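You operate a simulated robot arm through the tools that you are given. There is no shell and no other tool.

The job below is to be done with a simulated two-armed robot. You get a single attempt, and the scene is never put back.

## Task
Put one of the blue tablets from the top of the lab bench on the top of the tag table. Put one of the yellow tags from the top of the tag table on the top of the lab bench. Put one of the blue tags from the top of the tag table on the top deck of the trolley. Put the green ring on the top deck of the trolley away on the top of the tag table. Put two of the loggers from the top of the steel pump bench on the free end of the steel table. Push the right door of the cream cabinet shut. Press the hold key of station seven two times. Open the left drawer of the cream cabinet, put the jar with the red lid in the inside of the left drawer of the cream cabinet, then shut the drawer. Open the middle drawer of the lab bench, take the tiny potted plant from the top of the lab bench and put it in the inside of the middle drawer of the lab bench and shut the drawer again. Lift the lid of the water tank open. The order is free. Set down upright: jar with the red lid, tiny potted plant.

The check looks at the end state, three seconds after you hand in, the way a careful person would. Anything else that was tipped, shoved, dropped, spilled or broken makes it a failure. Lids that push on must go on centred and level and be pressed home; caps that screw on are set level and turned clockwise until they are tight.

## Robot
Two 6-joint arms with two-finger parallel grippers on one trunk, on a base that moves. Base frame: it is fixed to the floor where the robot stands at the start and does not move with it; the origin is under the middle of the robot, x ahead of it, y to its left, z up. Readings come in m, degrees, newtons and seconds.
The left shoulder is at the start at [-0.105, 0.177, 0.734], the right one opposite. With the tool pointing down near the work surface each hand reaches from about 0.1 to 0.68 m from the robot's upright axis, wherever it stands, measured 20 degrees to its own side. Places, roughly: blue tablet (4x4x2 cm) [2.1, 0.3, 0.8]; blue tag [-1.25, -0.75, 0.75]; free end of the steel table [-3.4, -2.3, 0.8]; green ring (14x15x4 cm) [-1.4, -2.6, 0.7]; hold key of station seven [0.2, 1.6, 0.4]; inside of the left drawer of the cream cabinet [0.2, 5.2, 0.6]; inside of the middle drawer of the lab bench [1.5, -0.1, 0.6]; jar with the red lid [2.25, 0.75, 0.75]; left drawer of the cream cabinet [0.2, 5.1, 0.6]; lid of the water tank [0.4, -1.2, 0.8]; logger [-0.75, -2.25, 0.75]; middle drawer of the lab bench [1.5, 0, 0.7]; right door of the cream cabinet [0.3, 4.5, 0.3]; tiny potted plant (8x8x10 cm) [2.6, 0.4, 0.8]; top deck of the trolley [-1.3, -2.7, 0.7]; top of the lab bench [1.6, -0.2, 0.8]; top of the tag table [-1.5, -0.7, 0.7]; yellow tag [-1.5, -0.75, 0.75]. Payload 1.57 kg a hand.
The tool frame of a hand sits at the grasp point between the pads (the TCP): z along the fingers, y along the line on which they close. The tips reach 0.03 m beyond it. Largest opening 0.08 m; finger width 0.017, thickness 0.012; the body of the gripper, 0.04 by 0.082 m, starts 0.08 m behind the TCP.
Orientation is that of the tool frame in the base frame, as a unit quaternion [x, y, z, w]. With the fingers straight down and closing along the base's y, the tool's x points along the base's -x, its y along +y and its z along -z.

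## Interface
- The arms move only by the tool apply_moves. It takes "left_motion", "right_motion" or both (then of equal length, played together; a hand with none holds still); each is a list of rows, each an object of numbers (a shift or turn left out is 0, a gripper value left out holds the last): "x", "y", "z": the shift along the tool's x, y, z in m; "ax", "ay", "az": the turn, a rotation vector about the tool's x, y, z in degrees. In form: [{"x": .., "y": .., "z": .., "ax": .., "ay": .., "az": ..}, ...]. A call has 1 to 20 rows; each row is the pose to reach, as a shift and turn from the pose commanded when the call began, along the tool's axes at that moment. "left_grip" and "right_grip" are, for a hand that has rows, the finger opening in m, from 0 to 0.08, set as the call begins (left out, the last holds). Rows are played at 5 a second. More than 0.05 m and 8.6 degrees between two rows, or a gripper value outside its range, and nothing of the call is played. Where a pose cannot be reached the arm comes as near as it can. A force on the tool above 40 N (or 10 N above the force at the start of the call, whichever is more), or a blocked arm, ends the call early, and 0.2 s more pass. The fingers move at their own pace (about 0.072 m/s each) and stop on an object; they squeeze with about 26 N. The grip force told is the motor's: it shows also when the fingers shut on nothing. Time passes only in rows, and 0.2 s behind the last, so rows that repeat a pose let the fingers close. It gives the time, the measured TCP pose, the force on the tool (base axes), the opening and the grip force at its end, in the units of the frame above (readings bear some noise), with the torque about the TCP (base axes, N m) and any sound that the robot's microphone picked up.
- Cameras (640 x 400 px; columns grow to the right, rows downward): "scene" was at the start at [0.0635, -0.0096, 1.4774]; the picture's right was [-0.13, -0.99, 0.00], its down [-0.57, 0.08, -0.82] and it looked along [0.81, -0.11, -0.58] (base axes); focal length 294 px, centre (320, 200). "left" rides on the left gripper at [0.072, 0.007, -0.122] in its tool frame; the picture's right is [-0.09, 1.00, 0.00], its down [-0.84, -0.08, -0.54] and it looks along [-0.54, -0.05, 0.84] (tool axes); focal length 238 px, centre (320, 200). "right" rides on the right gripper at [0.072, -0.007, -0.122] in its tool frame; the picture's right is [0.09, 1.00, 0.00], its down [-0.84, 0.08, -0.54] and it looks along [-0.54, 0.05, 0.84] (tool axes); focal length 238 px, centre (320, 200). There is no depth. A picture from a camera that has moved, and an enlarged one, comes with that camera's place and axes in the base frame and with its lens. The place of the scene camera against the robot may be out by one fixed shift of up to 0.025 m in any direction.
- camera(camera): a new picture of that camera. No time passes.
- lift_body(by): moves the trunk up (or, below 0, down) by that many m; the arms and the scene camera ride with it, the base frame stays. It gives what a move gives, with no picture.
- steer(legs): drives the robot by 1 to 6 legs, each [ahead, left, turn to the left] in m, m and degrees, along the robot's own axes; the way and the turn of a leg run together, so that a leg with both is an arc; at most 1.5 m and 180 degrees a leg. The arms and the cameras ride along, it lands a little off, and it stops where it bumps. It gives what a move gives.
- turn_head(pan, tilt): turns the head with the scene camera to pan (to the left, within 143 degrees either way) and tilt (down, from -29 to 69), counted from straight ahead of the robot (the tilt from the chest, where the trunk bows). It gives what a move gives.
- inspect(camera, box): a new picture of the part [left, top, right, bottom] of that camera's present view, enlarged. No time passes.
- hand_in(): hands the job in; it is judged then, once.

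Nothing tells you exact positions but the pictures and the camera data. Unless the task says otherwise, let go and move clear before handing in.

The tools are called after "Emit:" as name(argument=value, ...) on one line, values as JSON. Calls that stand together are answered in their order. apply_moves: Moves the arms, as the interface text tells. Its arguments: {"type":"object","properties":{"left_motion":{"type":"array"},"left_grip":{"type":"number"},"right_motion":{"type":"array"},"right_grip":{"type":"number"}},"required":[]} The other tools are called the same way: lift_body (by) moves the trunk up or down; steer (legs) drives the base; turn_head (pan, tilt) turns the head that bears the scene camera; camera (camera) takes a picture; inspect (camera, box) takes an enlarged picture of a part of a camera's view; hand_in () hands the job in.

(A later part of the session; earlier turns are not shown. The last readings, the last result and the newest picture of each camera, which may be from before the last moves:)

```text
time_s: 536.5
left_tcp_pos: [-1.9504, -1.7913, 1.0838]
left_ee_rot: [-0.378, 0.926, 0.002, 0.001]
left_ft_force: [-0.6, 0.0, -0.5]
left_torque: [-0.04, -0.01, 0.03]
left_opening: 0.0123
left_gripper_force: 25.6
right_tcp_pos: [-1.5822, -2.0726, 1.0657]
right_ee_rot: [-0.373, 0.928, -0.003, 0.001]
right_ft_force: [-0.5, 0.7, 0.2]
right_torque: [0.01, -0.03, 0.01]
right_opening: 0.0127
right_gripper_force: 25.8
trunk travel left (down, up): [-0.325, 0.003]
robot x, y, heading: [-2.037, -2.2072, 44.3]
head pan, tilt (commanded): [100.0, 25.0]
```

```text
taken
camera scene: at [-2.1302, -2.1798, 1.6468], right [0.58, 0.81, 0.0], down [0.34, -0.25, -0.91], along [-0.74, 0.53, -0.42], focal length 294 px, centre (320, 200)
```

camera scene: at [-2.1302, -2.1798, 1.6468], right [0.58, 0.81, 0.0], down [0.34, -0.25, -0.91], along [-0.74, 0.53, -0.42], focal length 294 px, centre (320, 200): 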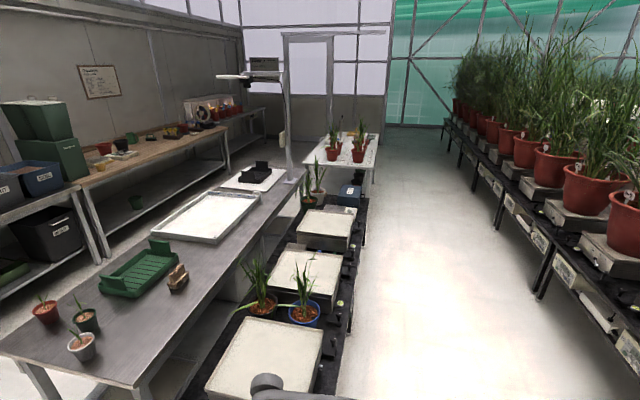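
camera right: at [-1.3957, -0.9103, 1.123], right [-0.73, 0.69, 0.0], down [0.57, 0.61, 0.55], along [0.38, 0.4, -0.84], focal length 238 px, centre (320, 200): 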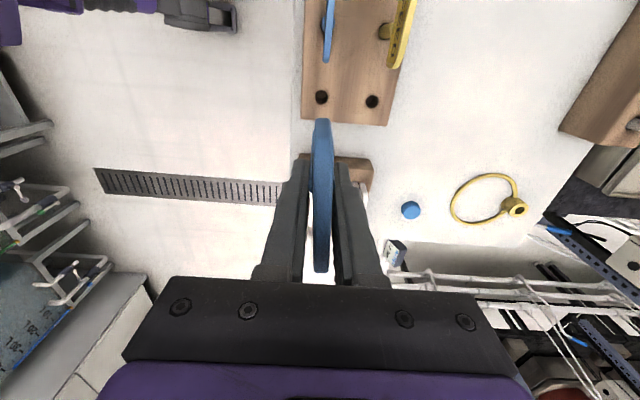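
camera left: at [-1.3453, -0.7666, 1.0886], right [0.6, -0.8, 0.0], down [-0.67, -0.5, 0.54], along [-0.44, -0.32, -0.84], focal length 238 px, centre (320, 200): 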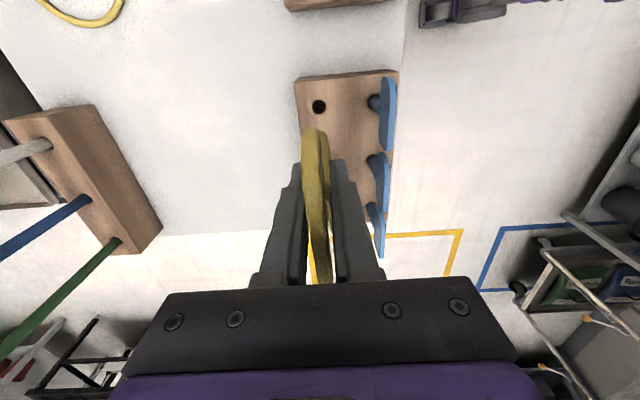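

The steel table's near end (with the small pots and green rack) is the target for the loggers later. Now I'll move to the trolley's free side.

Emit:
steer(legs=[[-0.38, 0, -3.1], [0, -0.6, 0]])

Emit:
turn_head(pan=-15, tilt=50)

Emit:
camera(camera="scene")

Emit:
camera(camera="right")

```text
time_s: 544.3
left_tcp_pos: [-1.7991, -2.5135, 1.0829]
left_ee_rot: [-0.349, 0.937, 0.002, 0.001]
left_ft_force: [0.6, -0.9, 0.0]
left_torque: [0.03, 0.01, 0.01]
left_opening: 0.0122
left_gripper_force: 25.7
right_tcp_pos: [-1.4492, -2.8162, 1.0665]
right_ee_rot: [-0.346, 0.938, -0.002, 0.002]
right_ft_force: [0.0, -0.3, -0.7]
right_torque: [0.0, 0.0, 0.03]
right_opening: 0.0122
right_gripper_force: 26.4
trunk travel left (down, up): [-0.325, 0.003]
robot x, y, heading: [-1.9144, -2.9216, 41.0]
head pan, tilt (commanded): [100.0, 25.0]
```

```text
time_s: 546.3
left_tcp_pos: [-1.7997, -2.5133, 1.0848]
left_ee_rot: [-0.35, 0.937, 0.002, 0.0]
left_ft_force: [0.2, 0.0, -0.5]
left_torque: [0.01, 0.0, -0.01]
left_opening: 0.0124
left_gripper_force: 26.2
right_tcp_pos: [-1.4503, -2.8167, 1.0653]
right_ee_rot: [-0.347, 0.938, -0.002, 0.001]
right_ft_force: [0.6, -0.4, 0.1]
right_torque: [-0.01, 0.04, 0.02]
right_opening: 0.0126
right_gripper_force: 26.3
trunk travel left (down, up): [-0.325, 0.003]
robot x, y, heading: [-1.9124, -2.9243, 40.7]
head pan, tilt (commanded): [-15.0, 50.0]
```

```text
taken
camera scene: at [-1.8627, -2.9148, 1.6093], right [0.43, -0.9, 0.0], down [-0.69, -0.33, -0.64], along [0.58, 0.28, -0.77], focal length 294 px, centre (320, 200)
```

scene: 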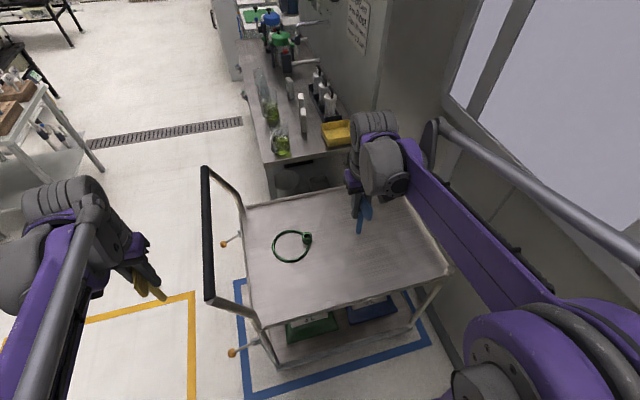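

```text
taken
camera right: at [-1.4999, -2.8677, 1.1881], right [-0.72, 0.7, -0.01], down [0.58, 0.6, 0.54], along [0.38, 0.38, -0.84], focal length 238 px, centre (320, 200)
```

right: 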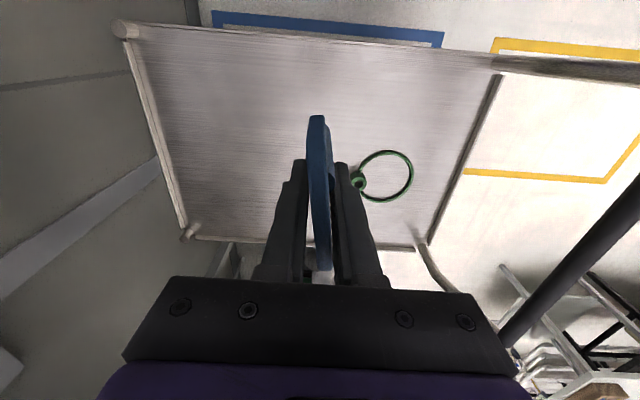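

The deck is in clear view; the ring lies left of centre. I'll set the blue tag down on the right part of the deck, tilting the hand sideways so the tag lies down gently.

Emit:
apply_moves(right_motion=[{"x": -0.011, "y": -0.018, "z": 0.02, "ax": -8}, {"x": -0.022, "y": -0.036, "z": 0.04, "ax": -16}, {"x": -0.033, "y": -0.054, "z": 0.06, "ax": -24}, {"x": -0.044, "y": -0.072, "z": 0.08, "ax": -32}, {"x": -0.055, "y": -0.09, "z": 0.1, "ax": -40}, {"x": -0.065, "y": -0.108, "z": 0.12, "ax": -48}, {"x": -0.065, "y": -0.108, "z": 0.14, "ax": -55}, {"x": -0.065, "y": -0.108, "z": 0.14, "ax": -55}])

Emit:
camera(camera="scene")

Emit:
camera(camera="right")

```text
time_s: 548.1
left_tcp_pos: [-1.7999, -2.5141, 1.0841]
left_ee_rot: [-0.349, 0.937, 0.002, 0.002]
left_ft_force: [0.8, -0.4, -0.2]
left_torque: [0.02, 0.01, 0.04]
left_opening: 0.0122
left_gripper_force: 26.8
right_tcp_pos: [-1.3308, -2.8557, 0.9274]
right_ee_rot: [-0.307, 0.834, 0.431, -0.159]
right_ft_force: [1.1, -0.2, -0.4]
right_torque: [0.02, -0.04, -0.01]
right_opening: 0.0124
right_gripper_force: 26.1
trunk travel left (down, up): [-0.325, 0.003]
robot x, y, heading: [-1.913, -2.9192, 40.6]
head pan, tilt (commanded): [-15.0, 50.0]
```

```text
taken
camera scene: at [-1.8632, -2.9147, 1.6093], right [0.43, -0.9, 0.0], down [-0.69, -0.33, -0.64], along [0.58, 0.28, -0.77], focal length 294 px, centre (320, 200)
```

scene: 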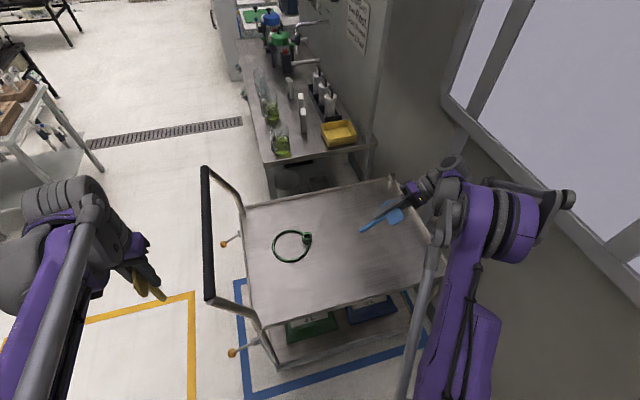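

```text
taken
camera right: at [-1.318, -2.9829, 0.9931], right [-0.44, 0.38, 0.81], down [0.89, 0.24, 0.38], along [-0.05, 0.89, -0.44], focal length 238 px, centre (320, 200)
```

right: 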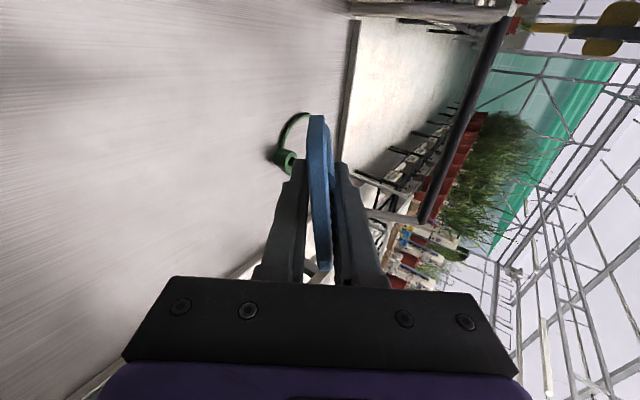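

Tilt achieved with all poses reached. Lowering toward the deck.

Emit:
apply_moves(right_motion=[{"y": -0.033, "z": 0.023}, {"y": -0.066, "z": 0.046}, {"y": -0.098, "z": 0.069}, {"y": -0.115, "z": 0.0805}, {"y": -0.115, "z": 0.0805}])

Emit:
apply_moves(right_motion=[{"y": -0.0066, "z": 0.0046}, {"y": -0.0131, "z": 0.0092}, {"y": -0.0131, "z": 0.0092}])

Emit:
inspect(camera="scene", box=[320, 140, 480, 260])

```text
time_s: 549.3
left_tcp_pos: [-1.7997, -2.5134, 1.0832]
left_ee_rot: [-0.35, 0.937, 0.002, 0.001]
left_ft_force: [-0.2, -0.3, 0.0]
left_torque: [-0.01, 0.01, 0.02]
left_opening: 0.0126
left_gripper_force: 26.2
right_tcp_pos: [-1.3295, -2.859, 0.7863]
right_ee_rot: [-0.307, 0.834, 0.431, -0.158]
right_ft_force: [0.2, -0.1, 0.1]
right_torque: [0.0, 0.02, -0.02]
right_opening: 0.0124
right_gripper_force: 26.2
trunk travel left (down, up): [-0.325, 0.003]
robot x, y, heading: [-1.91, -2.9231, 40.9]
head pan, tilt (commanded): [-15.0, 50.0]
```

```text
time_s: 550.1
left_tcp_pos: [-1.7988, -2.5133, 1.0836]
left_ee_rot: [-0.35, 0.937, 0.001, 0.001]
left_ft_force: [-0.1, 0.0, -0.3]
left_torque: [-0.01, 0.0, 0.03]
left_opening: 0.0126
left_gripper_force: 25.6
right_tcp_pos: [-1.3291, -2.8583, 0.7699]
right_ee_rot: [-0.308, 0.833, 0.43, -0.159]
right_ft_force: [-1.0, 0.7, -0.2]
right_torque: [0.01, -0.02, -0.02]
right_opening: 0.0127
right_gripper_force: 25.7
trunk travel left (down, up): [-0.325, 0.003]
robot x, y, heading: [-1.9129, -2.9199, 40.7]
head pan, tilt (commanded): [-15.0, 50.0]
```

```text
3.33 times, centred on (400, 200) of scene
camera zoom: at [-1.8628, -2.9148, 1.6093], right [0.43, -0.9, 0.0], down [-0.69, -0.33, -0.64], along [0.58, 0.28, -0.77], focal length 981 px, centre (53, 200)
```

zoom: 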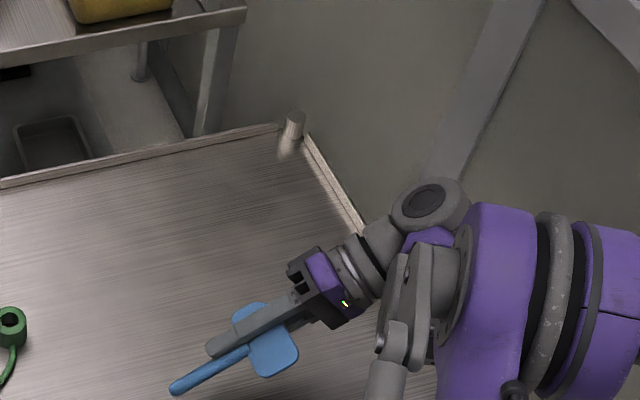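

Emit:
apply_moves(right_motion=[{"y": -0.0066, "z": 0.0046}, {"y": -0.0098, "z": 0.0069}, {"y": -0.0098, "z": 0.0069}])

Emit:
apply_moves(right_motion=[{"y": -0.0049, "z": 0.0034}, {"y": -0.0066, "z": 0.0046}, {"y": -0.0066, "z": 0.0046}])

Emit:
apply_moves(right_motion=[{"y": -0.0049, "z": 0.0034}, {"y": -0.0066, "z": 0.0046}, {"y": -0.0066, "z": 0.0046}])

```text
time_s: 550.9
left_tcp_pos: [-1.7999, -2.5138, 1.0835]
left_ee_rot: [-0.35, 0.937, 0.001, 0.002]
left_ft_force: [0.1, 0.7, 0.1]
left_torque: [-0.04, 0.02, 0.01]
left_opening: 0.0126
left_gripper_force: 25.9
right_tcp_pos: [-1.3297, -2.8581, 0.7585]
right_ee_rot: [-0.307, 0.833, 0.431, -0.159]
right_ft_force: [-0.9, 0.3, 0.7]
right_torque: [0.03, 0.0, -0.01]
right_opening: 0.0127
right_gripper_force: 26.1
trunk travel left (down, up): [-0.325, 0.003]
robot x, y, heading: [-1.9128, -2.9227, 40.8]
head pan, tilt (commanded): [-15.0, 50.0]
```

```text
time_s: 551.7
left_tcp_pos: [-1.8, -2.5146, 1.0838]
left_ee_rot: [-0.349, 0.937, 0.002, 0.001]
left_ft_force: [-0.8, 0.5, 0.2]
left_torque: [0.02, 0.01, 0.01]
left_opening: 0.0123
left_gripper_force: 26.2
right_tcp_pos: [-1.3289, -2.8585, 0.7505]
right_ee_rot: [-0.307, 0.834, 0.43, -0.159]
right_ft_force: [4.2, -2.7, 12.8]
right_torque: [0.45, 0.52, -0.01]
right_opening: 0.0125
right_gripper_force: 26.0
trunk travel left (down, up): [-0.325, 0.003]
robot x, y, heading: [-1.9117, -2.9214, 40.7]
head pan, tilt (commanded): [-15.0, 50.0]
```

```text
time_s: 552.5
left_tcp_pos: [-1.8007, -2.5137, 1.0839]
left_ee_rot: [-0.35, 0.937, 0.001, 0.002]
left_ft_force: [-0.1, -0.3, -0.5]
left_torque: [-0.02, 0.0, 0.01]
left_opening: 0.0125
left_gripper_force: 26.6
right_tcp_pos: [-1.3302, -2.8588, 0.7403]
right_ee_rot: [-0.308, 0.833, 0.431, -0.159]
right_ft_force: [2.0, 2.1, 12.9]
right_torque: [0.58, 0.65, -0.15]
right_opening: 0.0071
right_gripper_force: 26.6
trunk travel left (down, up): [-0.325, 0.003]
robot x, y, heading: [-1.9144, -2.9223, 40.9]
head pan, tilt (commanded): [-15.0, 50.0]
```

Emit:
inspect(camera="scene", box=[320, 140, 480, 260])

Emit:
camera(camera="right")

```text
3.33 times, centred on (400, 200) of scene
camera zoom: at [-1.8638, -2.9148, 1.6093], right [0.43, -0.9, 0.0], down [-0.69, -0.33, -0.64], along [0.58, 0.28, -0.77], focal length 981 px, centre (53, 200)
```

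zoom: 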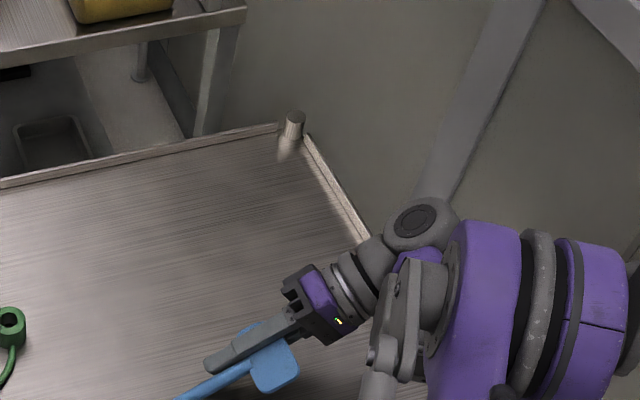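

```text
taken
camera right: at [-1.3167, -2.9836, 0.8063], right [-0.44, 0.38, 0.81], down [0.89, 0.24, 0.38], along [-0.05, 0.89, -0.45], focal length 238 px, centre (320, 200)
```

right: 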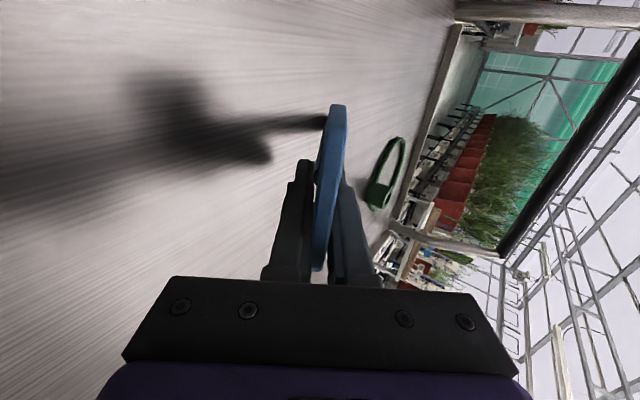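

The stem is on the deck and the tag has pivoted nearly flat. I'll open slightly, slide the fingers out along their axis, and lift away.

Emit:
apply_moves(right_motion=[{"y": 0.003, "z": -0.002}, {"y": 0.006, "z": -0.004}, {"y": 0.006, "z": -0.004}], right_grip=0.028)

Emit:
apply_moves(right_motion=[{"z": -0.015}, {"z": -0.035}, {"z": -0.06}, {"z": -0.09}, {"z": -0.11, "y": 0.03}])

Emit:
camera(camera="right")

Emit:
camera(camera="scene")

```text
time_s: 553.3
left_tcp_pos: [-1.799, -2.5138, 1.0842]
left_ee_rot: [-0.35, 0.937, 0.002, 0.001]
left_ft_force: [0.4, -0.3, -0.1]
left_torque: [-0.01, -0.01, 0.05]
left_opening: 0.0124
left_gripper_force: 26.7
right_tcp_pos: [-1.3282, -2.8575, 0.7486]
right_ee_rot: [-0.308, 0.833, 0.431, -0.159]
right_ft_force: [-0.6, -0.3, 0.4]
right_torque: [0.0, -0.03, 0.02]
right_opening: 0.028
right_gripper_force: 0.0
trunk travel left (down, up): [-0.325, 0.003]
robot x, y, heading: [-1.9121, -2.9212, 40.7]
head pan, tilt (commanded): [-15.0, 50.0]
```

```text
time_s: 554.5
left_tcp_pos: [-1.8002, -2.5133, 1.0842]
left_ee_rot: [-0.351, 0.936, 0.002, 0.002]
left_ft_force: [0.1, 0.0, 0.0]
left_torque: [0.01, -0.02, 0.02]
left_opening: 0.0125
left_gripper_force: 26.2
right_tcp_pos: [-1.282, -2.8896, 0.8368]
right_ee_rot: [-0.304, 0.84, 0.426, -0.146]
right_ft_force: [-0.8, 0.1, -0.4]
right_torque: [0.02, -0.02, 0.01]
right_opening: 0.0281
right_gripper_force: 0.1
right hand out of reach, approached as far as the arm can: row 3, 4, 5
trunk travel left (down, up): [-0.325, 0.003]
robot x, y, heading: [-1.9151, -2.9227, 40.9]
head pan, tilt (commanded): [-15.0, 50.0]
```

```text
taken
camera right: at [-1.2735, -3.0154, 0.9032], right [-0.45, 0.39, 0.8], down [0.89, 0.22, 0.4], along [-0.02, 0.89, -0.45], focal length 238 px, centre (320, 200)
```

right: 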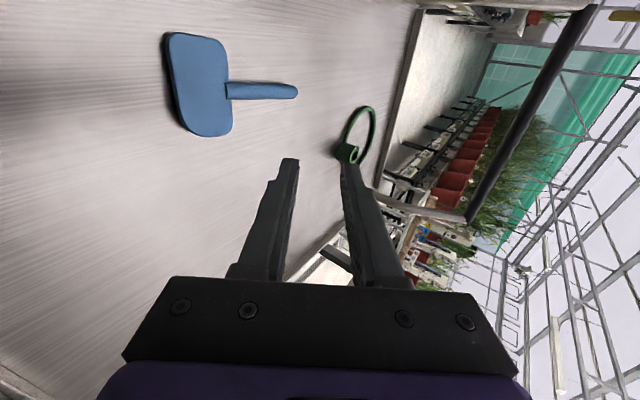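

```text
taken
camera scene: at [-1.8639, -2.9146, 1.6094], right [0.43, -0.9, 0.0], down [-0.69, -0.33, -0.64], along [0.58, 0.28, -0.77], focal length 294 px, centre (320, 200)
```

scene: 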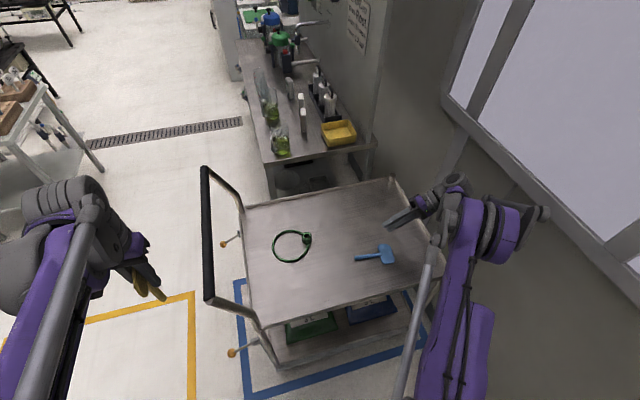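

The blue tag lies flat on the top deck, well clear of the ring. I'll bring the right hand back up and upright.

Emit:
apply_moves(right_motion=[{"y": 0.0223, "z": 0.001, "ax": 7.63}, {"y": 0.0446, "z": 0.0026, "ax": 15.3}, {"y": 0.067, "z": 0.004, "ax": 22.9}, {"y": 0.089, "z": 0.005, "ax": 30.5}, {"y": 0.1115, "z": 0.006, "ax": 38.1}, {"y": 0.134, "z": 0.008, "ax": 45.8}, {"y": 0.156, "z": 0.009, "ax": 53.4, "ay": 1.4, "az": -1}, {"y": 0.156, "z": 0.009, "ax": 53.4, "ay": 1.4, "az": -1}], right_grip=0.06)

Emit:
camera(camera="right")

```text
time_s: 556.3
left_tcp_pos: [-1.7992, -2.5143, 1.0837]
left_ee_rot: [-0.349, 0.937, 0.0, 0.001]
left_ft_force: [0.0, -0.4, 0.2]
left_torque: [0.0, 0.02, -0.03]
left_opening: 0.0123
left_gripper_force: 25.7
right_tcp_pos: [-1.3473, -2.8159, 0.9592]
right_ee_rot: [-0.358, 0.934, 0.008, -0.011]
right_ft_force: [0.2, 0.2, 0.1]
right_torque: [0.01, -0.01, 0.01]
right_opening: 0.06
right_gripper_force: 0.1
trunk travel left (down, up): [-0.325, 0.003]
robot x, y, heading: [-1.9096, -2.9248, 40.6]
head pan, tilt (commanded): [-15.0, 50.0]
```

```text
taken
camera right: at [-1.3917, -2.8704, 1.0816], right [-0.73, 0.68, 0.02], down [0.58, 0.61, 0.53], along [0.35, 0.4, -0.85], focal length 238 px, centre (320, 200)
```

right: 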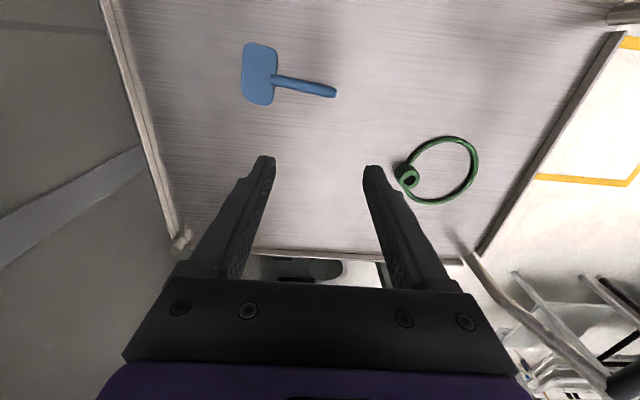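

The ring's hub is ahead-left of the right hand. I'll move above it.

Emit:
apply_moves(right_motion=[{"x": -0.02, "y": 0.032, "ax": 0, "az": 0}, {"x": -0.04, "y": 0.064}, {"x": -0.06, "y": 0.096}, {"x": -0.08, "y": 0.128}, {"x": -0.0945, "y": 0.15}, {"x": -0.0945, "y": 0.15, "z": 0.04}, {"x": -0.0945, "y": 0.15, "z": 0.08}, {"x": -0.0945, "y": 0.15, "z": 0.08}])

Emit:
camera(camera="right")

```text
time_s: 558.1
left_tcp_pos: [-1.8008, -2.5135, 1.0837]
left_ee_rot: [-0.349, 0.937, 0.001, 0.001]
left_ft_force: [0.1, 0.3, -0.4]
left_torque: [-0.02, -0.01, 0.0]
left_opening: 0.0124
left_gripper_force: 26.0
right_tcp_pos: [-1.3781, -2.638, 0.88]
right_ee_rot: [-0.357, 0.934, 0.008, -0.011]
right_ft_force: [0.0, 0.5, -0.2]
right_torque: [0.01, 0.01, -0.02]
right_opening: 0.0599
right_gripper_force: 0.0
trunk travel left (down, up): [-0.325, 0.003]
robot x, y, heading: [-1.9156, -2.9262, 40.4]
head pan, tilt (commanded): [-15.0, 50.0]
```

```text
taken
camera right: at [-1.4244, -2.693, 1.0036], right [-0.73, 0.68, 0.02], down [0.58, 0.61, 0.53], along [0.35, 0.4, -0.85], focal length 238 px, centre (320, 200)
```

right: 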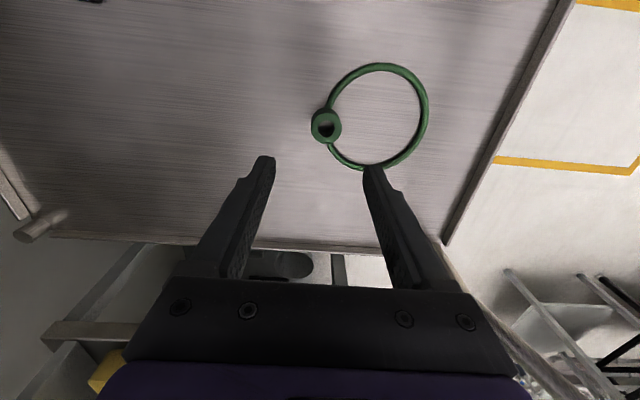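

The hub is centred. Descending around the hub and gripping.

Emit:
apply_moves(right_motion=[{"y": 0.005, "z": 0.04}, {"y": 0.005, "z": 0.08}, {"y": 0.005, "z": 0.115}, {"y": 0.005, "z": 0.13}, {"y": 0.005, "z": 0.13}])

Emit:
camera(camera="right")

```text
time_s: 559.3
left_tcp_pos: [-1.8008, -2.5137, 1.083]
left_ee_rot: [-0.349, 0.937, 0.001, 0.001]
left_ft_force: [0.0, 0.1, 0.5]
left_torque: [-0.04, 0.0, -0.01]
left_opening: 0.0124
left_gripper_force: 26.1
right_tcp_pos: [-1.3846, -2.6351, 0.7502]
right_ee_rot: [-0.358, 0.933, 0.008, -0.011]
right_ft_force: [-0.4, -0.4, -0.1]
right_torque: [0.01, -0.01, 0.03]
right_opening: 0.0599
right_gripper_force: 0.0
trunk travel left (down, up): [-0.325, 0.003]
robot x, y, heading: [-1.9114, -2.9216, 40.9]
head pan, tilt (commanded): [-15.0, 50.0]
```

```text
taken
camera right: at [-1.4303, -2.6889, 0.8734], right [-0.73, 0.68, 0.02], down [0.58, 0.61, 0.53], along [0.35, 0.4, -0.85], focal length 238 px, centre (320, 200)
```

right: 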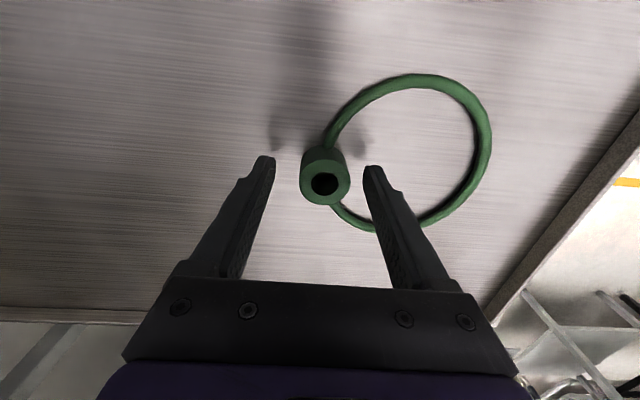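

Emit:
apply_moves(right_motion=[{"z": 0.006}, {"z": 0.012}, {"z": 0.012}])

Emit:
apply_moves(right_motion=[{"z": 0}, {"z": 0}, {"z": 0}, {"z": 0}], right_grip=0.0)

Emit:
apply_moves(right_motion=[{"z": -0.02}, {"z": -0.05}, {"z": -0.09}])

Emit:
camera(camera="right")

```text
time_s: 560.1
left_tcp_pos: [-1.8003, -2.513, 1.0848]
left_ee_rot: [-0.349, 0.937, 0.002, 0.001]
left_ft_force: [0.6, -0.2, -0.1]
left_torque: [-0.02, 0.05, 0.0]
left_opening: 0.0126
left_gripper_force: 25.7
right_tcp_pos: [-1.3856, -2.6344, 0.7392]
right_ee_rot: [-0.358, 0.934, 0.008, -0.01]
right_ft_force: [-0.2, 1.0, -0.7]
right_torque: [0.02, 0.0, 0.04]
right_opening: 0.0599
right_gripper_force: 0.1
trunk travel left (down, up): [-0.325, 0.003]
robot x, y, heading: [-1.9098, -2.9201, 40.8]
head pan, tilt (commanded): [-15.0, 50.0]
```

```text
time_s: 561.1
left_tcp_pos: [-1.799, -2.5136, 1.0844]
left_ee_rot: [-0.35, 0.937, 0.0, 0.001]
left_ft_force: [0.7, 0.5, 0.2]
left_torque: [0.02, 0.0, -0.02]
left_opening: 0.0124
left_gripper_force: 26.0
right_tcp_pos: [-1.3855, -2.6348, 0.7389]
right_ee_rot: [-0.359, 0.933, 0.007, -0.011]
right_ft_force: [0.2, 0.1, 0.5]
right_torque: [-0.05, 0.03, -0.02]
right_opening: 0.0342
right_gripper_force: 25.2
trunk travel left (down, up): [-0.325, 0.003]
robot x, y, heading: [-1.9089, -2.9206, 40.7]
head pan, tilt (commanded): [-15.0, 50.0]
```

```text
time_s: 561.9
left_tcp_pos: [-1.7999, -2.514, 1.0852]
left_ee_rot: [-0.349, 0.937, 0.001, 0.001]
left_ft_force: [-0.1, -0.7, -1.0]
left_torque: [0.0, 0.0, -0.05]
left_opening: 0.0126
left_gripper_force: 25.6
right_tcp_pos: [-1.3818, -2.6357, 0.8282]
right_ee_rot: [-0.357, 0.934, 0.009, -0.01]
right_ft_force: [0.0, 0.3, -0.5]
right_torque: [-0.01, -0.01, 0.0]
right_opening: 0.0341
right_gripper_force: 26.2
trunk travel left (down, up): [-0.325, 0.003]
robot x, y, heading: [-1.912, -2.9257, 40.6]
head pan, tilt (commanded): [-15.0, 50.0]
```

```text
taken
camera right: at [-1.4282, -2.6899, 0.9515], right [-0.73, 0.68, 0.02], down [0.58, 0.61, 0.53], along [0.35, 0.4, -0.85], focal length 238 px, centre (320, 200)
```

right: 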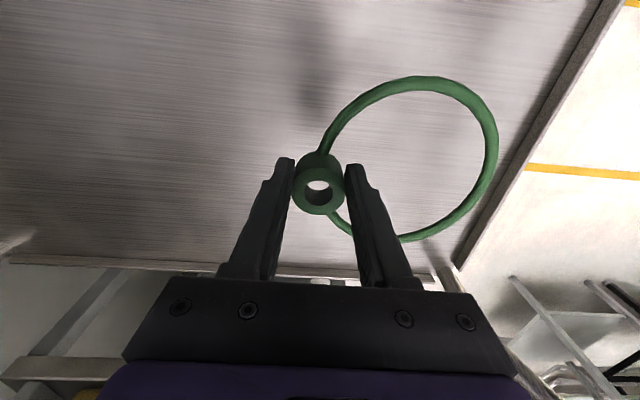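

The green ring is held by its hub. I'll raise it while drawing it in, then leave the trolley the way I came.

Emit:
apply_moves(right_motion=[{"z": -0.04, "x": 0.01}, {"z": -0.08, "x": 0.03}, {"z": -0.12, "x": 0.06}, {"z": -0.16, "x": 0.09}, {"z": -0.2, "x": 0.12}, {"z": -0.22, "x": 0.16}, {"z": -0.24, "x": 0.2}])

Emit:
camera(camera="scene")

```text
time_s: 563.5
left_tcp_pos: [-1.8011, -2.5143, 1.0843]
left_ee_rot: [-0.35, 0.937, 0.002, 0.001]
left_ft_force: [0.2, -0.2, 0.2]
left_torque: [0.02, -0.01, 0.0]
left_opening: 0.0121
left_gripper_force: 26.6
right_tcp_pos: [-1.5288, -2.7734, 1.07]
right_ee_rot: [-0.357, 0.934, 0.009, -0.01]
right_ft_force: [-1.1, -0.1, 0.2]
right_torque: [0.02, -0.03, -0.01]
right_opening: 0.0339
right_gripper_force: 25.9
trunk travel left (down, up): [-0.325, 0.003]
robot x, y, heading: [-1.9128, -2.9213, 40.7]
head pan, tilt (commanded): [-15.0, 50.0]
```

```text
taken
camera scene: at [-1.8641, -2.9162, 1.6093], right [0.43, -0.9, 0.0], down [-0.69, -0.33, -0.64], along [0.58, 0.28, -0.77], focal length 294 px, centre (320, 200)
```

scene: 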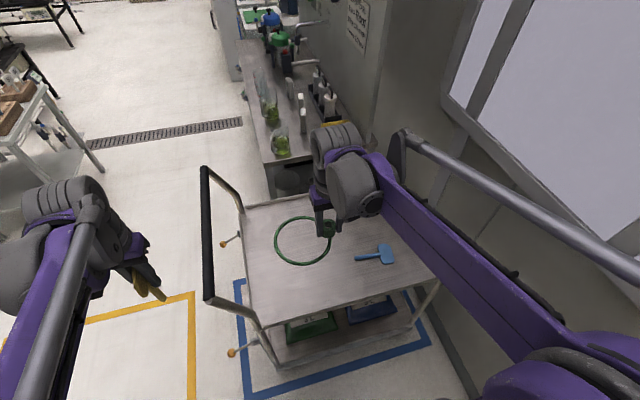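

The ring hangs clear above the trolley. I'll back up slightly, slide out past the handle, and drive to the tag table.

Emit:
steer(legs=[[-0.13, 0, 0.5], [0, 0.68, 0], [1.3, 0, 0]])

Emit:
camera(camera="scene")

```text
time_s: 577.0
left_tcp_pos: [-1.3784, -1.2229, 1.0842]
left_ee_rot: [-0.354, 0.935, 0.002, 0.001]
left_ft_force: [0.2, -0.7, 0.6]
left_torque: [-0.02, 0.0, -0.02]
left_opening: 0.0126
left_gripper_force: 26.0
right_tcp_pos: [-1.1015, -1.4787, 1.0696]
right_ee_rot: [-0.362, 0.932, 0.008, -0.01]
right_ft_force: [-0.2, 0.4, 0.0]
right_torque: [0.01, -0.02, 0.03]
right_opening: 0.033
right_gripper_force: 26.4
trunk travel left (down, up): [-0.325, 0.003]
robot x, y, heading: [-1.4886, -1.6342, 41.3]
head pan, tilt (commanded): [-15.0, 50.0]
```

```text
taken
camera scene: at [-1.4367, -1.6247, 1.6093], right [0.44, -0.9, 0.0], down [-0.69, -0.34, -0.64], along [0.58, 0.29, -0.77], focal length 294 px, centre (320, 200)
```

scene: 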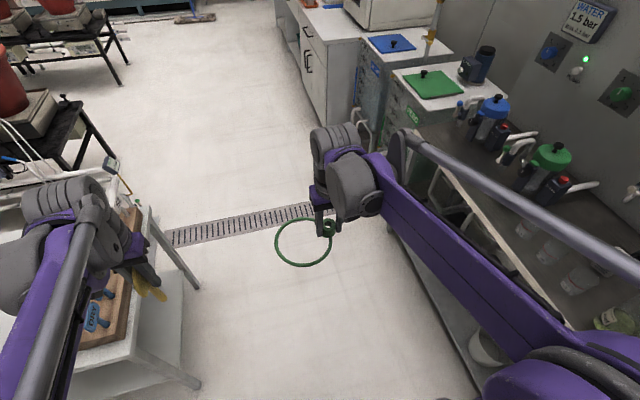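

Now I'll turn to face the tag table and position for placing the ring.

Emit:
steer(legs=[[0, 0, 88], [0, -0.45, 0]])

Emit:
turn_head(pan=-5, tilt=50)

Emit:
camera(camera="scene")

Emit:
camera(camera="right")

```text
time_s: 585.4
left_tcp_pos: [-1.529, -1.216, 1.083]
left_ee_rot: [0.904, -0.428, -0.002, 0.0]
left_ft_force: [0.1, -0.1, -0.5]
left_torque: [0.01, -0.05, -0.02]
left_opening: 0.0125
left_gripper_force: 25.7
right_tcp_pos: [-1.2632, -0.9511, 1.0696]
right_ee_rot: [0.908, -0.419, 0.002, 0.014]
right_ft_force: [-0.3, -0.6, -0.1]
right_torque: [0.02, 0.01, 0.0]
right_opening: 0.0328
right_gripper_force: 26.1
trunk travel left (down, up): [-0.325, 0.003]
robot x, y, heading: [-1.1227, -1.3391, 128.9]
head pan, tilt (commanded): [-15.0, 50.0]
```

```text
time_s: 586.1
left_tcp_pos: [-1.5289, -1.2148, 1.083]
left_ee_rot: [0.904, -0.428, -0.001, 0.0]
left_ft_force: [-0.7, 0.6, -0.4]
left_torque: [0.03, -0.02, 0.0]
left_opening: 0.0124
left_gripper_force: 26.1
right_tcp_pos: [-1.2633, -0.9506, 1.07]
right_ee_rot: [0.907, -0.42, 0.001, 0.013]
right_ft_force: [0.6, 0.1, -0.3]
right_torque: [-0.03, -0.01, -0.02]
right_opening: 0.0325
right_gripper_force: 26.5
trunk travel left (down, up): [-0.325, 0.003]
robot x, y, heading: [-1.1267, -1.3366, 129.4]
head pan, tilt (commanded): [-5.0, 50.0]
```

```text
taken
camera scene: at [-1.1266, -1.3078, 1.6093], right [0.83, 0.56, 0.0], down [0.43, -0.63, -0.64], along [-0.36, 0.53, -0.77], focal length 294 px, centre (320, 200)
```

scene: 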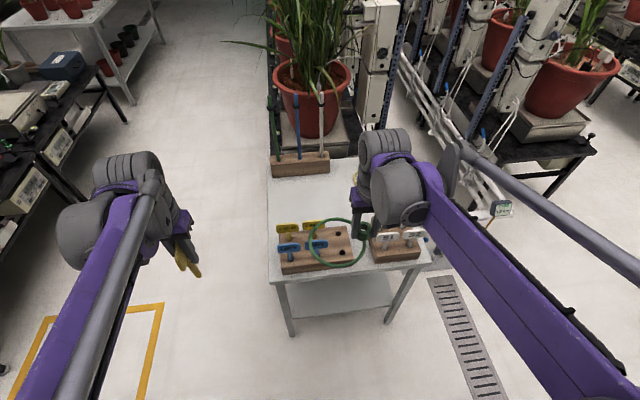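

```text
taken
camera right: at [-1.2095, -0.9986, 1.1929], right [-0.7, -0.71, 0.02], down [-0.6, 0.6, 0.53], along [-0.39, 0.36, -0.85], focal length 238 px, centre (320, 200)
```

right: 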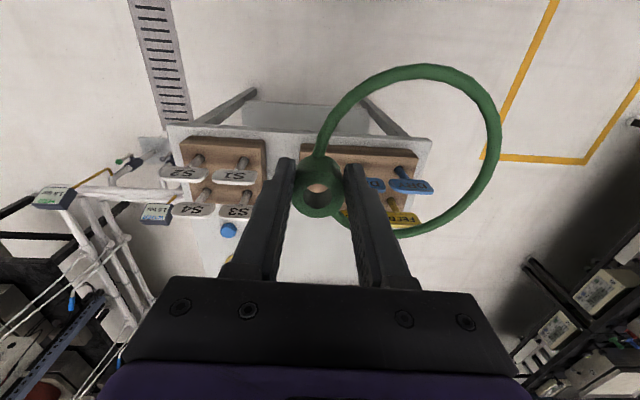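

Straightening and moving up to the table edge, then I'll carry the ring over the racks to the free middle-left area.

Emit:
steer(legs=[[0, 0, 2], [0.115, 0, 0]])

Emit:
apply_moves(right_motion=[{"z": 0.04, "x": -0.02}, {"z": 0.08, "x": -0.05}, {"z": 0.12, "x": -0.08}, {"z": 0.15, "x": -0.11}, {"z": 0.165, "x": -0.14}, {"z": 0.17, "x": -0.17}, {"z": 0.17, "x": -0.2}, {"z": 0.17, "x": -0.23}])

Emit:
camera(camera="right")

Emit:
camera(camera="scene")

```text
time_s: 587.7
left_tcp_pos: [-1.6071, -1.1442, 1.0828]
left_ee_rot: [0.911, -0.413, -0.001, 0.001]
left_ft_force: [0.6, -0.1, -1.4]
left_torque: [0.02, -0.02, 0.01]
left_opening: 0.012
left_gripper_force: 26.0
right_tcp_pos: [-1.3497, -0.8697, 1.0694]
right_ee_rot: [0.914, -0.405, 0.002, 0.013]
right_ft_force: [0.1, 0.2, -0.1]
right_torque: [0.01, 0.0, 0.0]
right_opening: 0.0326
right_gripper_force: 26.1
trunk travel left (down, up): [-0.325, 0.003]
robot x, y, heading: [-1.1981, -1.2522, 131.0]
head pan, tilt (commanded): [-5.0, 50.0]
```

```text
time_s: 589.5
left_tcp_pos: [-1.6085, -1.1408, 1.0834]
left_ee_rot: [0.911, -0.413, -0.001, 0.0]
left_ft_force: [-0.6, -0.8, -0.3]
left_torque: [0.01, -0.02, 0.01]
left_opening: 0.0124
left_gripper_force: 26.1
right_tcp_pos: [-1.5065, -0.7017, 0.8972]
right_ee_rot: [0.914, -0.405, 0.001, 0.013]
right_ft_force: [0.3, 0.5, -1.5]
right_torque: [-0.01, -0.02, -0.01]
right_opening: 0.0324
right_gripper_force: 26.3
trunk travel left (down, up): [-0.325, 0.003]
robot x, y, heading: [-1.1984, -1.2527, 131.0]
head pan, tilt (commanded): [-5.0, 50.0]
```

```text
taken
camera right: at [-1.4524, -0.7483, 1.0209], right [-0.68, -0.74, 0.02], down [-0.62, 0.58, 0.53], along [-0.41, 0.35, -0.85], focal length 238 px, centre (320, 200)
```

right: 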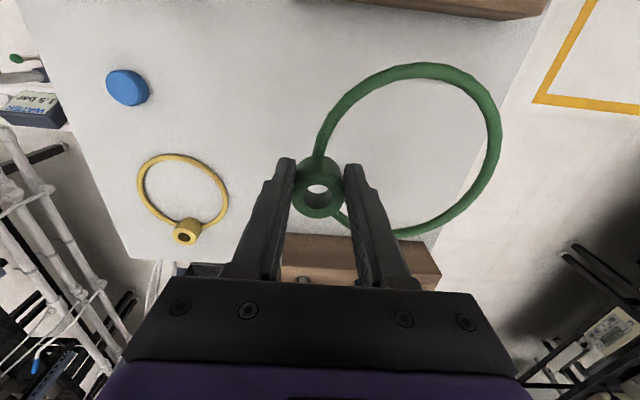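

```text
taken
camera scene: at [-1.2042, -1.2205, 1.6093], right [0.81, 0.59, 0.0], down [0.45, -0.62, -0.64], along [-0.38, 0.52, -0.77], focal length 294 px, centre (320, 200)
```

scene: 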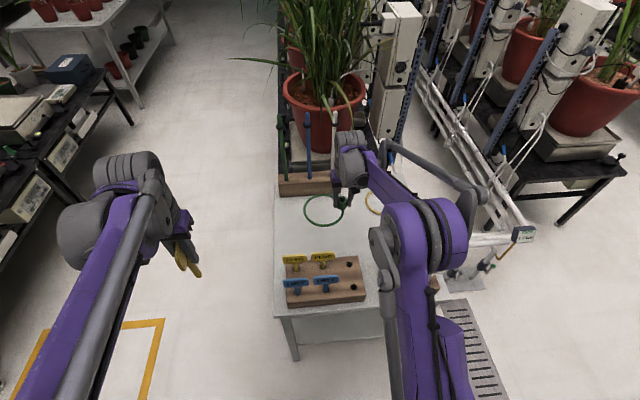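

The landing spot below is clear of everything. Lowering the ring to the table.

Emit:
apply_moves(right_motion=[{"z": 0.04}, {"z": 0.08}, {"z": 0.12}, {"z": 0.145}, {"z": 0.145}])

Emit:
apply_moves(right_motion=[{"z": 0.005}, {"z": 0.01}, {"z": 0.01}])

Emit:
apply_moves(right_motion=[{"z": 0.004}, {"z": 0.006}, {"z": 0.006}])

```text
time_s: 590.7
left_tcp_pos: [-1.6083, -1.1423, 1.0843]
left_ee_rot: [0.911, -0.413, -0.002, 0.0]
left_ft_force: [0.3, -1.0, -0.9]
left_torque: [0.03, -0.01, -0.01]
left_opening: 0.0125
left_gripper_force: 25.7
right_tcp_pos: [-1.5087, -0.7061, 0.7519]
right_ee_rot: [0.914, -0.406, 0.003, 0.013]
right_ft_force: [0.4, 0.9, 0.8]
right_torque: [-0.03, 0.01, -0.01]
right_opening: 0.0325
right_gripper_force: 26.7
trunk travel left (down, up): [-0.325, 0.003]
robot x, y, heading: [-1.2008, -1.2532, 131.3]
head pan, tilt (commanded): [-5.0, 50.0]
```

```text
time_s: 591.5
left_tcp_pos: [-1.6083, -1.1428, 1.0837]
left_ee_rot: [0.911, -0.413, -0.002, 0.0]
left_ft_force: [-0.3, -0.1, -0.1]
left_torque: [0.03, 0.02, 0.0]
left_opening: 0.0126
left_gripper_force: 25.9
right_tcp_pos: [-1.5089, -0.7071, 0.7425]
right_ee_rot: [0.914, -0.405, 0.002, 0.013]
right_ft_force: [-0.4, 1.4, -0.2]
right_torque: [0.01, 0.01, -0.01]
right_opening: 0.0324
right_gripper_force: 25.8
trunk travel left (down, up): [-0.325, 0.003]
robot x, y, heading: [-1.1986, -1.2535, 131.0]
head pan, tilt (commanded): [-5.0, 50.0]
```

```text
time_s: 592.3
left_tcp_pos: [-1.608, -1.1437, 1.0846]
left_ee_rot: [0.911, -0.412, -0.003, 0.0]
left_ft_force: [0.5, 0.3, -0.4]
left_torque: [0.01, -0.01, -0.02]
left_opening: 0.0125
left_gripper_force: 26.0
right_tcp_pos: [-1.5085, -0.7072, 0.7375]
right_ee_rot: [0.914, -0.405, 0.0, 0.012]
right_ft_force: [-3.3, -0.7, 20.3]
right_torque: [0.22, -0.02, -0.05]
right_opening: 0.0327
right_gripper_force: 25.8
trunk travel left (down, up): [-0.325, 0.003]
robot x, y, heading: [-1.2028, -1.2557, 131.1]
head pan, tilt (commanded): [-5.0, 50.0]
```

Contact. I'll ease up, release, and lift away.

Emit:
apply_moves(right_motion=[{"z": -0.002}, {"z": -0.002}])

Emit:
apply_moves(right_motion=[{"z": 0}, {"z": 0}, {"z": 0}], right_grip=0.06)

Emit:
apply_moves(right_motion=[{"z": -0.02}, {"z": -0.05}, {"z": -0.09}, {"z": -0.13}, {"z": -0.17}])

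Emit:
camera(camera="right")

```text
time_s: 592.9
left_tcp_pos: [-1.6082, -1.1421, 1.0841]
left_ee_rot: [0.911, -0.413, -0.002, 0.0]
left_ft_force: [0.5, -0.6, 0.1]
left_torque: [0.01, -0.02, 0.01]
left_opening: 0.0126
left_gripper_force: 25.5
right_tcp_pos: [-1.5077, -0.7064, 0.738]
right_ee_rot: [0.914, -0.406, 0.002, 0.013]
right_ft_force: [-2.1, -0.5, 7.5]
right_torque: [0.07, 0.03, 0.02]
right_opening: 0.032
right_gripper_force: 25.7
trunk travel left (down, up): [-0.325, 0.003]
robot x, y, heading: [-1.199, -1.255, 131.1]
head pan, tilt (commanded): [-5.0, 50.0]
```

```text
time_s: 593.7
left_tcp_pos: [-1.6082, -1.1416, 1.0834]
left_ee_rot: [0.911, -0.413, -0.001, 0.0]
left_ft_force: [-0.8, -0.7, -0.1]
left_torque: [-0.01, 0.02, -0.01]
left_opening: 0.0123
left_gripper_force: 26.1
right_tcp_pos: [-1.5061, -0.7057, 0.7373]
right_ee_rot: [0.914, -0.405, 0.002, 0.013]
right_ft_force: [-0.3, 0.3, 0.4]
right_torque: [-0.01, -0.03, -0.01]
right_opening: 0.0598
right_gripper_force: 0.1
trunk travel left (down, up): [-0.325, 0.003]
robot x, y, heading: [-1.2007, -1.2501, 131.1]
head pan, tilt (commanded): [-5.0, 50.0]
```

```text
time_s: 594.9
left_tcp_pos: [-1.6085, -1.1433, 1.0834]
left_ee_rot: [0.91, -0.414, -0.001, 0.0]
left_ft_force: [0.1, 0.0, -0.6]
left_torque: [0.0, 0.01, -0.03]
left_opening: 0.0124
left_gripper_force: 26.0
right_tcp_pos: [-1.5044, -0.7027, 0.91]
right_ee_rot: [0.914, -0.406, 0.002, 0.013]
right_ft_force: [0.7, 0.5, -0.2]
right_torque: [0.01, 0.01, 0.0]
right_opening: 0.0599
right_gripper_force: 0.1
trunk travel left (down, up): [-0.325, 0.003]
robot x, y, heading: [-1.1956, -1.2495, 130.9]
head pan, tilt (commanded): [-5.0, 50.0]
```

```text
taken
camera right: at [-1.4491, -0.7498, 1.0319], right [-0.68, -0.74, 0.02], down [-0.61, 0.58, 0.53], along [-0.41, 0.35, -0.85], focal length 238 px, centre (320, 200)
```

right: 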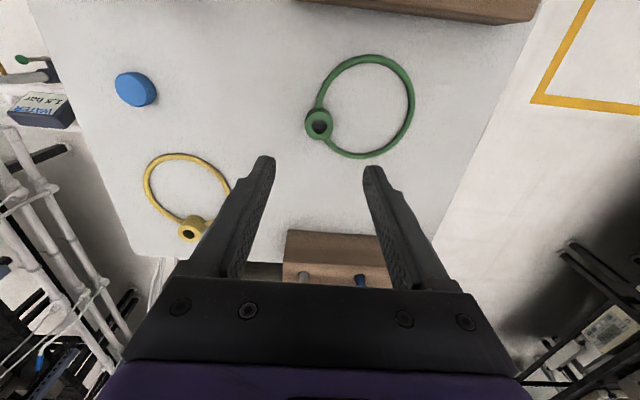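

The green ring lies on the tag table. I'll pull the right hand back, turn around and go look at the water tank lid.

Emit:
apply_moves(right_motion=[{"z": -0.04, "x": 0.01}, {"z": -0.08, "x": 0.04}, {"z": -0.12, "x": 0.08}, {"z": -0.15, "x": 0.12}, {"z": -0.16, "x": 0.16}, {"z": -0.16, "x": 0.2}, {"z": -0.16, "x": 0.22}])

Emit:
steer(legs=[[-0.12, 0, 0], [0, 0, -176], [0, 1.1, 0]])

Emit:
turn_head(pan=0, tilt=35)

Emit:
camera(camera="scene")

```text
refused: row 3 steps farther than a row can; nothing moved
```

```text
time_s: 612.7
left_tcp_pos: [0.0662, -0.6848, 1.0835]
left_ee_rot: [0.386, 0.922, 0.0, 0.001]
left_ft_force: [0.5, 0.2, -0.8]
left_torque: [-0.04, -0.01, -0.02]
left_opening: 0.0124
left_gripper_force: 26.0
right_tcp_pos: [-0.0117, -1.13, 0.9075]
right_ee_rot: [0.378, 0.926, 0.013, -0.003]
right_ft_force: [-1.0, -0.1, 1.0]
right_torque: [-0.02, 0.01, 0.0]
right_opening: 0.0601
right_gripper_force: 0.0
trunk travel left (down, up): [-0.325, 0.003]
robot x, y, heading: [-0.3473, -0.5998, -45.4]
head pan, tilt (commanded): [-5.0, 50.0]
```

```text
time_s: 613.4
left_tcp_pos: [0.067, -0.6857, 1.0831]
left_ee_rot: [0.386, 0.922, 0.002, 0.002]
left_ft_force: [-0.1, -0.4, 0.0]
left_torque: [0.02, -0.03, 0.0]
left_opening: 0.0124
left_gripper_force: 25.6
right_tcp_pos: [-0.0117, -1.1312, 0.9086]
right_ee_rot: [0.378, 0.926, 0.014, -0.002]
right_ft_force: [0.0, 0.3, 0.3]
right_torque: [-0.02, -0.01, -0.03]
right_opening: 0.0602
right_gripper_force: 0.1
trunk travel left (down, up): [-0.325, 0.003]
robot x, y, heading: [-0.3492, -0.5971, -45.4]
head pan, tilt (commanded): [0.0, 35.0]
```

```text
taken
camera scene: at [-0.3043, -0.6288, 1.631], right [-0.71, -0.7, 0.0], down [-0.4, 0.41, -0.82], along [0.57, -0.58, -0.57], focal length 294 px, centre (320, 200)
```

scene: 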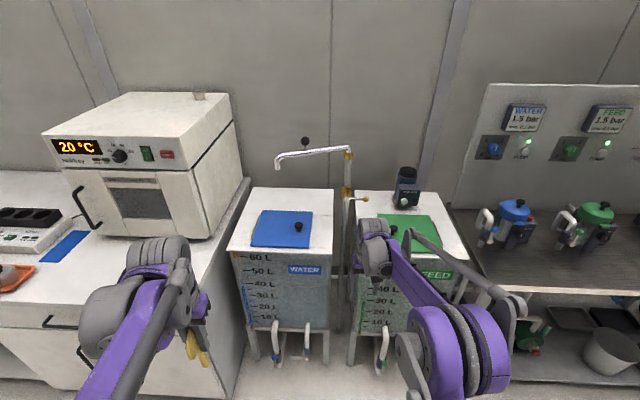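

The arm retraction was refused while the drive went ahead, so I'll check that nothing was touched on the pump bench and tag table.

Emit:
turn_head(pan=-50, tilt=30)

Emit:
camera(camera="scene")

Emit:
inspect(camera="scene", box=[180, 100, 480, 290])

Emit:
turn_head(pan=-130, tilt=30)

Emit:
camera(camera="scene")

```text
time_s: 614.6
left_tcp_pos: [0.0662, -0.6853, 1.0826]
left_ee_rot: [0.386, 0.923, 0.001, 0.002]
left_ft_force: [0.5, -0.1, 0.5]
left_torque: [0.01, 0.0, 0.02]
left_opening: 0.0127
left_gripper_force: 25.9
right_tcp_pos: [-0.0117, -1.1291, 0.9087]
right_ee_rot: [0.378, 0.926, 0.013, -0.002]
right_ft_force: [-0.6, 0.1, -0.1]
right_torque: [0.04, 0.02, 0.01]
right_opening: 0.0599
right_gripper_force: 0.1
trunk travel left (down, up): [-0.325, 0.003]
robot x, y, heading: [-0.3473, -0.5994, -45.4]
head pan, tilt (commanded): [-50.0, 30.0]
```

```text
taken
camera scene: at [-0.3747, -0.6559, 1.6388], right [-1.0, 0.1, 0.0], down [0.05, 0.5, -0.87], along [-0.08, -0.86, -0.5], focal length 294 px, centre (320, 200)
```

scene: 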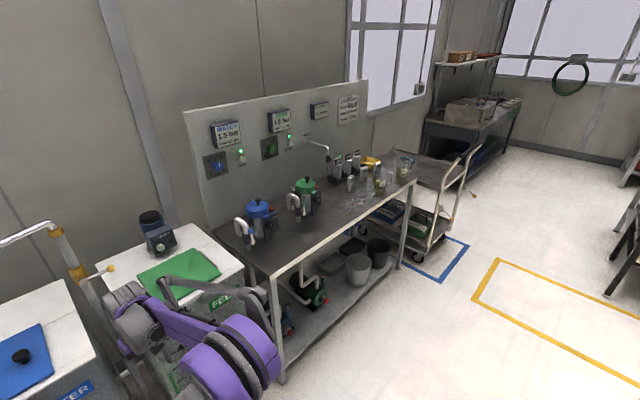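

```text
2.11 times, centred on (330, 195) of scene
camera zoom: at [-0.3747, -0.6559, 1.6388], right [-1.0, 0.1, 0.0], down [0.05, 0.5, -0.87], along [-0.08, -0.86, -0.5], focal length 620 px, centre (299, 210)
```

zoom: 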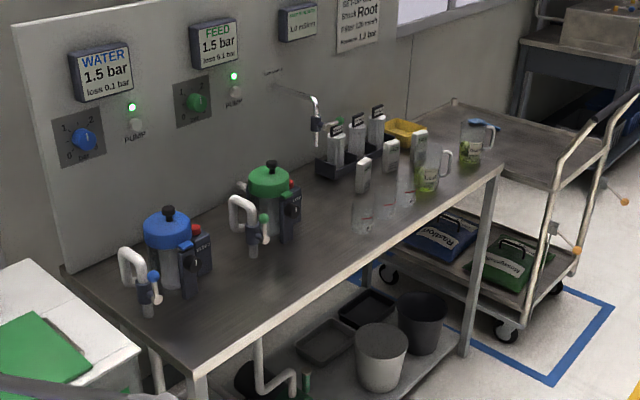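

```text
time_s: 616.1
left_tcp_pos: [0.0665, -0.6851, 1.0838]
left_ee_rot: [0.386, 0.922, 0.0, 0.002]
left_ft_force: [-0.6, 0.3, -0.3]
left_torque: [0.01, -0.02, -0.02]
left_opening: 0.0126
left_gripper_force: 25.9
right_tcp_pos: [-0.0113, -1.13, 0.9077]
right_ee_rot: [0.378, 0.926, 0.013, -0.003]
right_ft_force: [-0.4, -0.3, -0.1]
right_torque: [-0.01, 0.02, -0.01]
right_opening: 0.0601
right_gripper_force: 0.1
trunk travel left (down, up): [-0.325, 0.003]
robot x, y, heading: [-0.347, -0.5979, -45.9]
head pan, tilt (commanded): [-130.0, 30.0]
```

```text
taken
camera scene: at [-0.4561, -0.5729, 1.6388], right [-0.08, 1.0, 0.0], down [0.5, 0.04, -0.87], along [-0.86, -0.07, -0.5], focal length 294 px, centre (320, 200)
```

scene: 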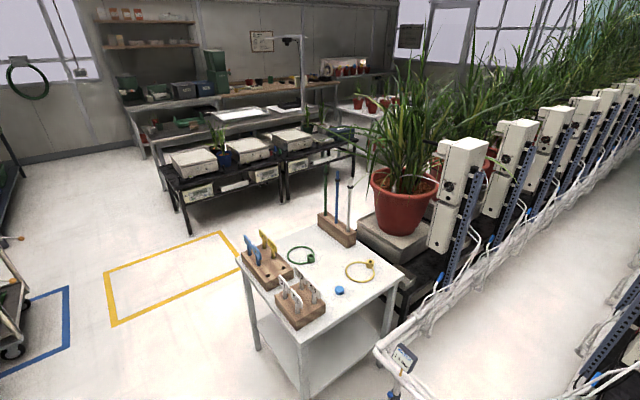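

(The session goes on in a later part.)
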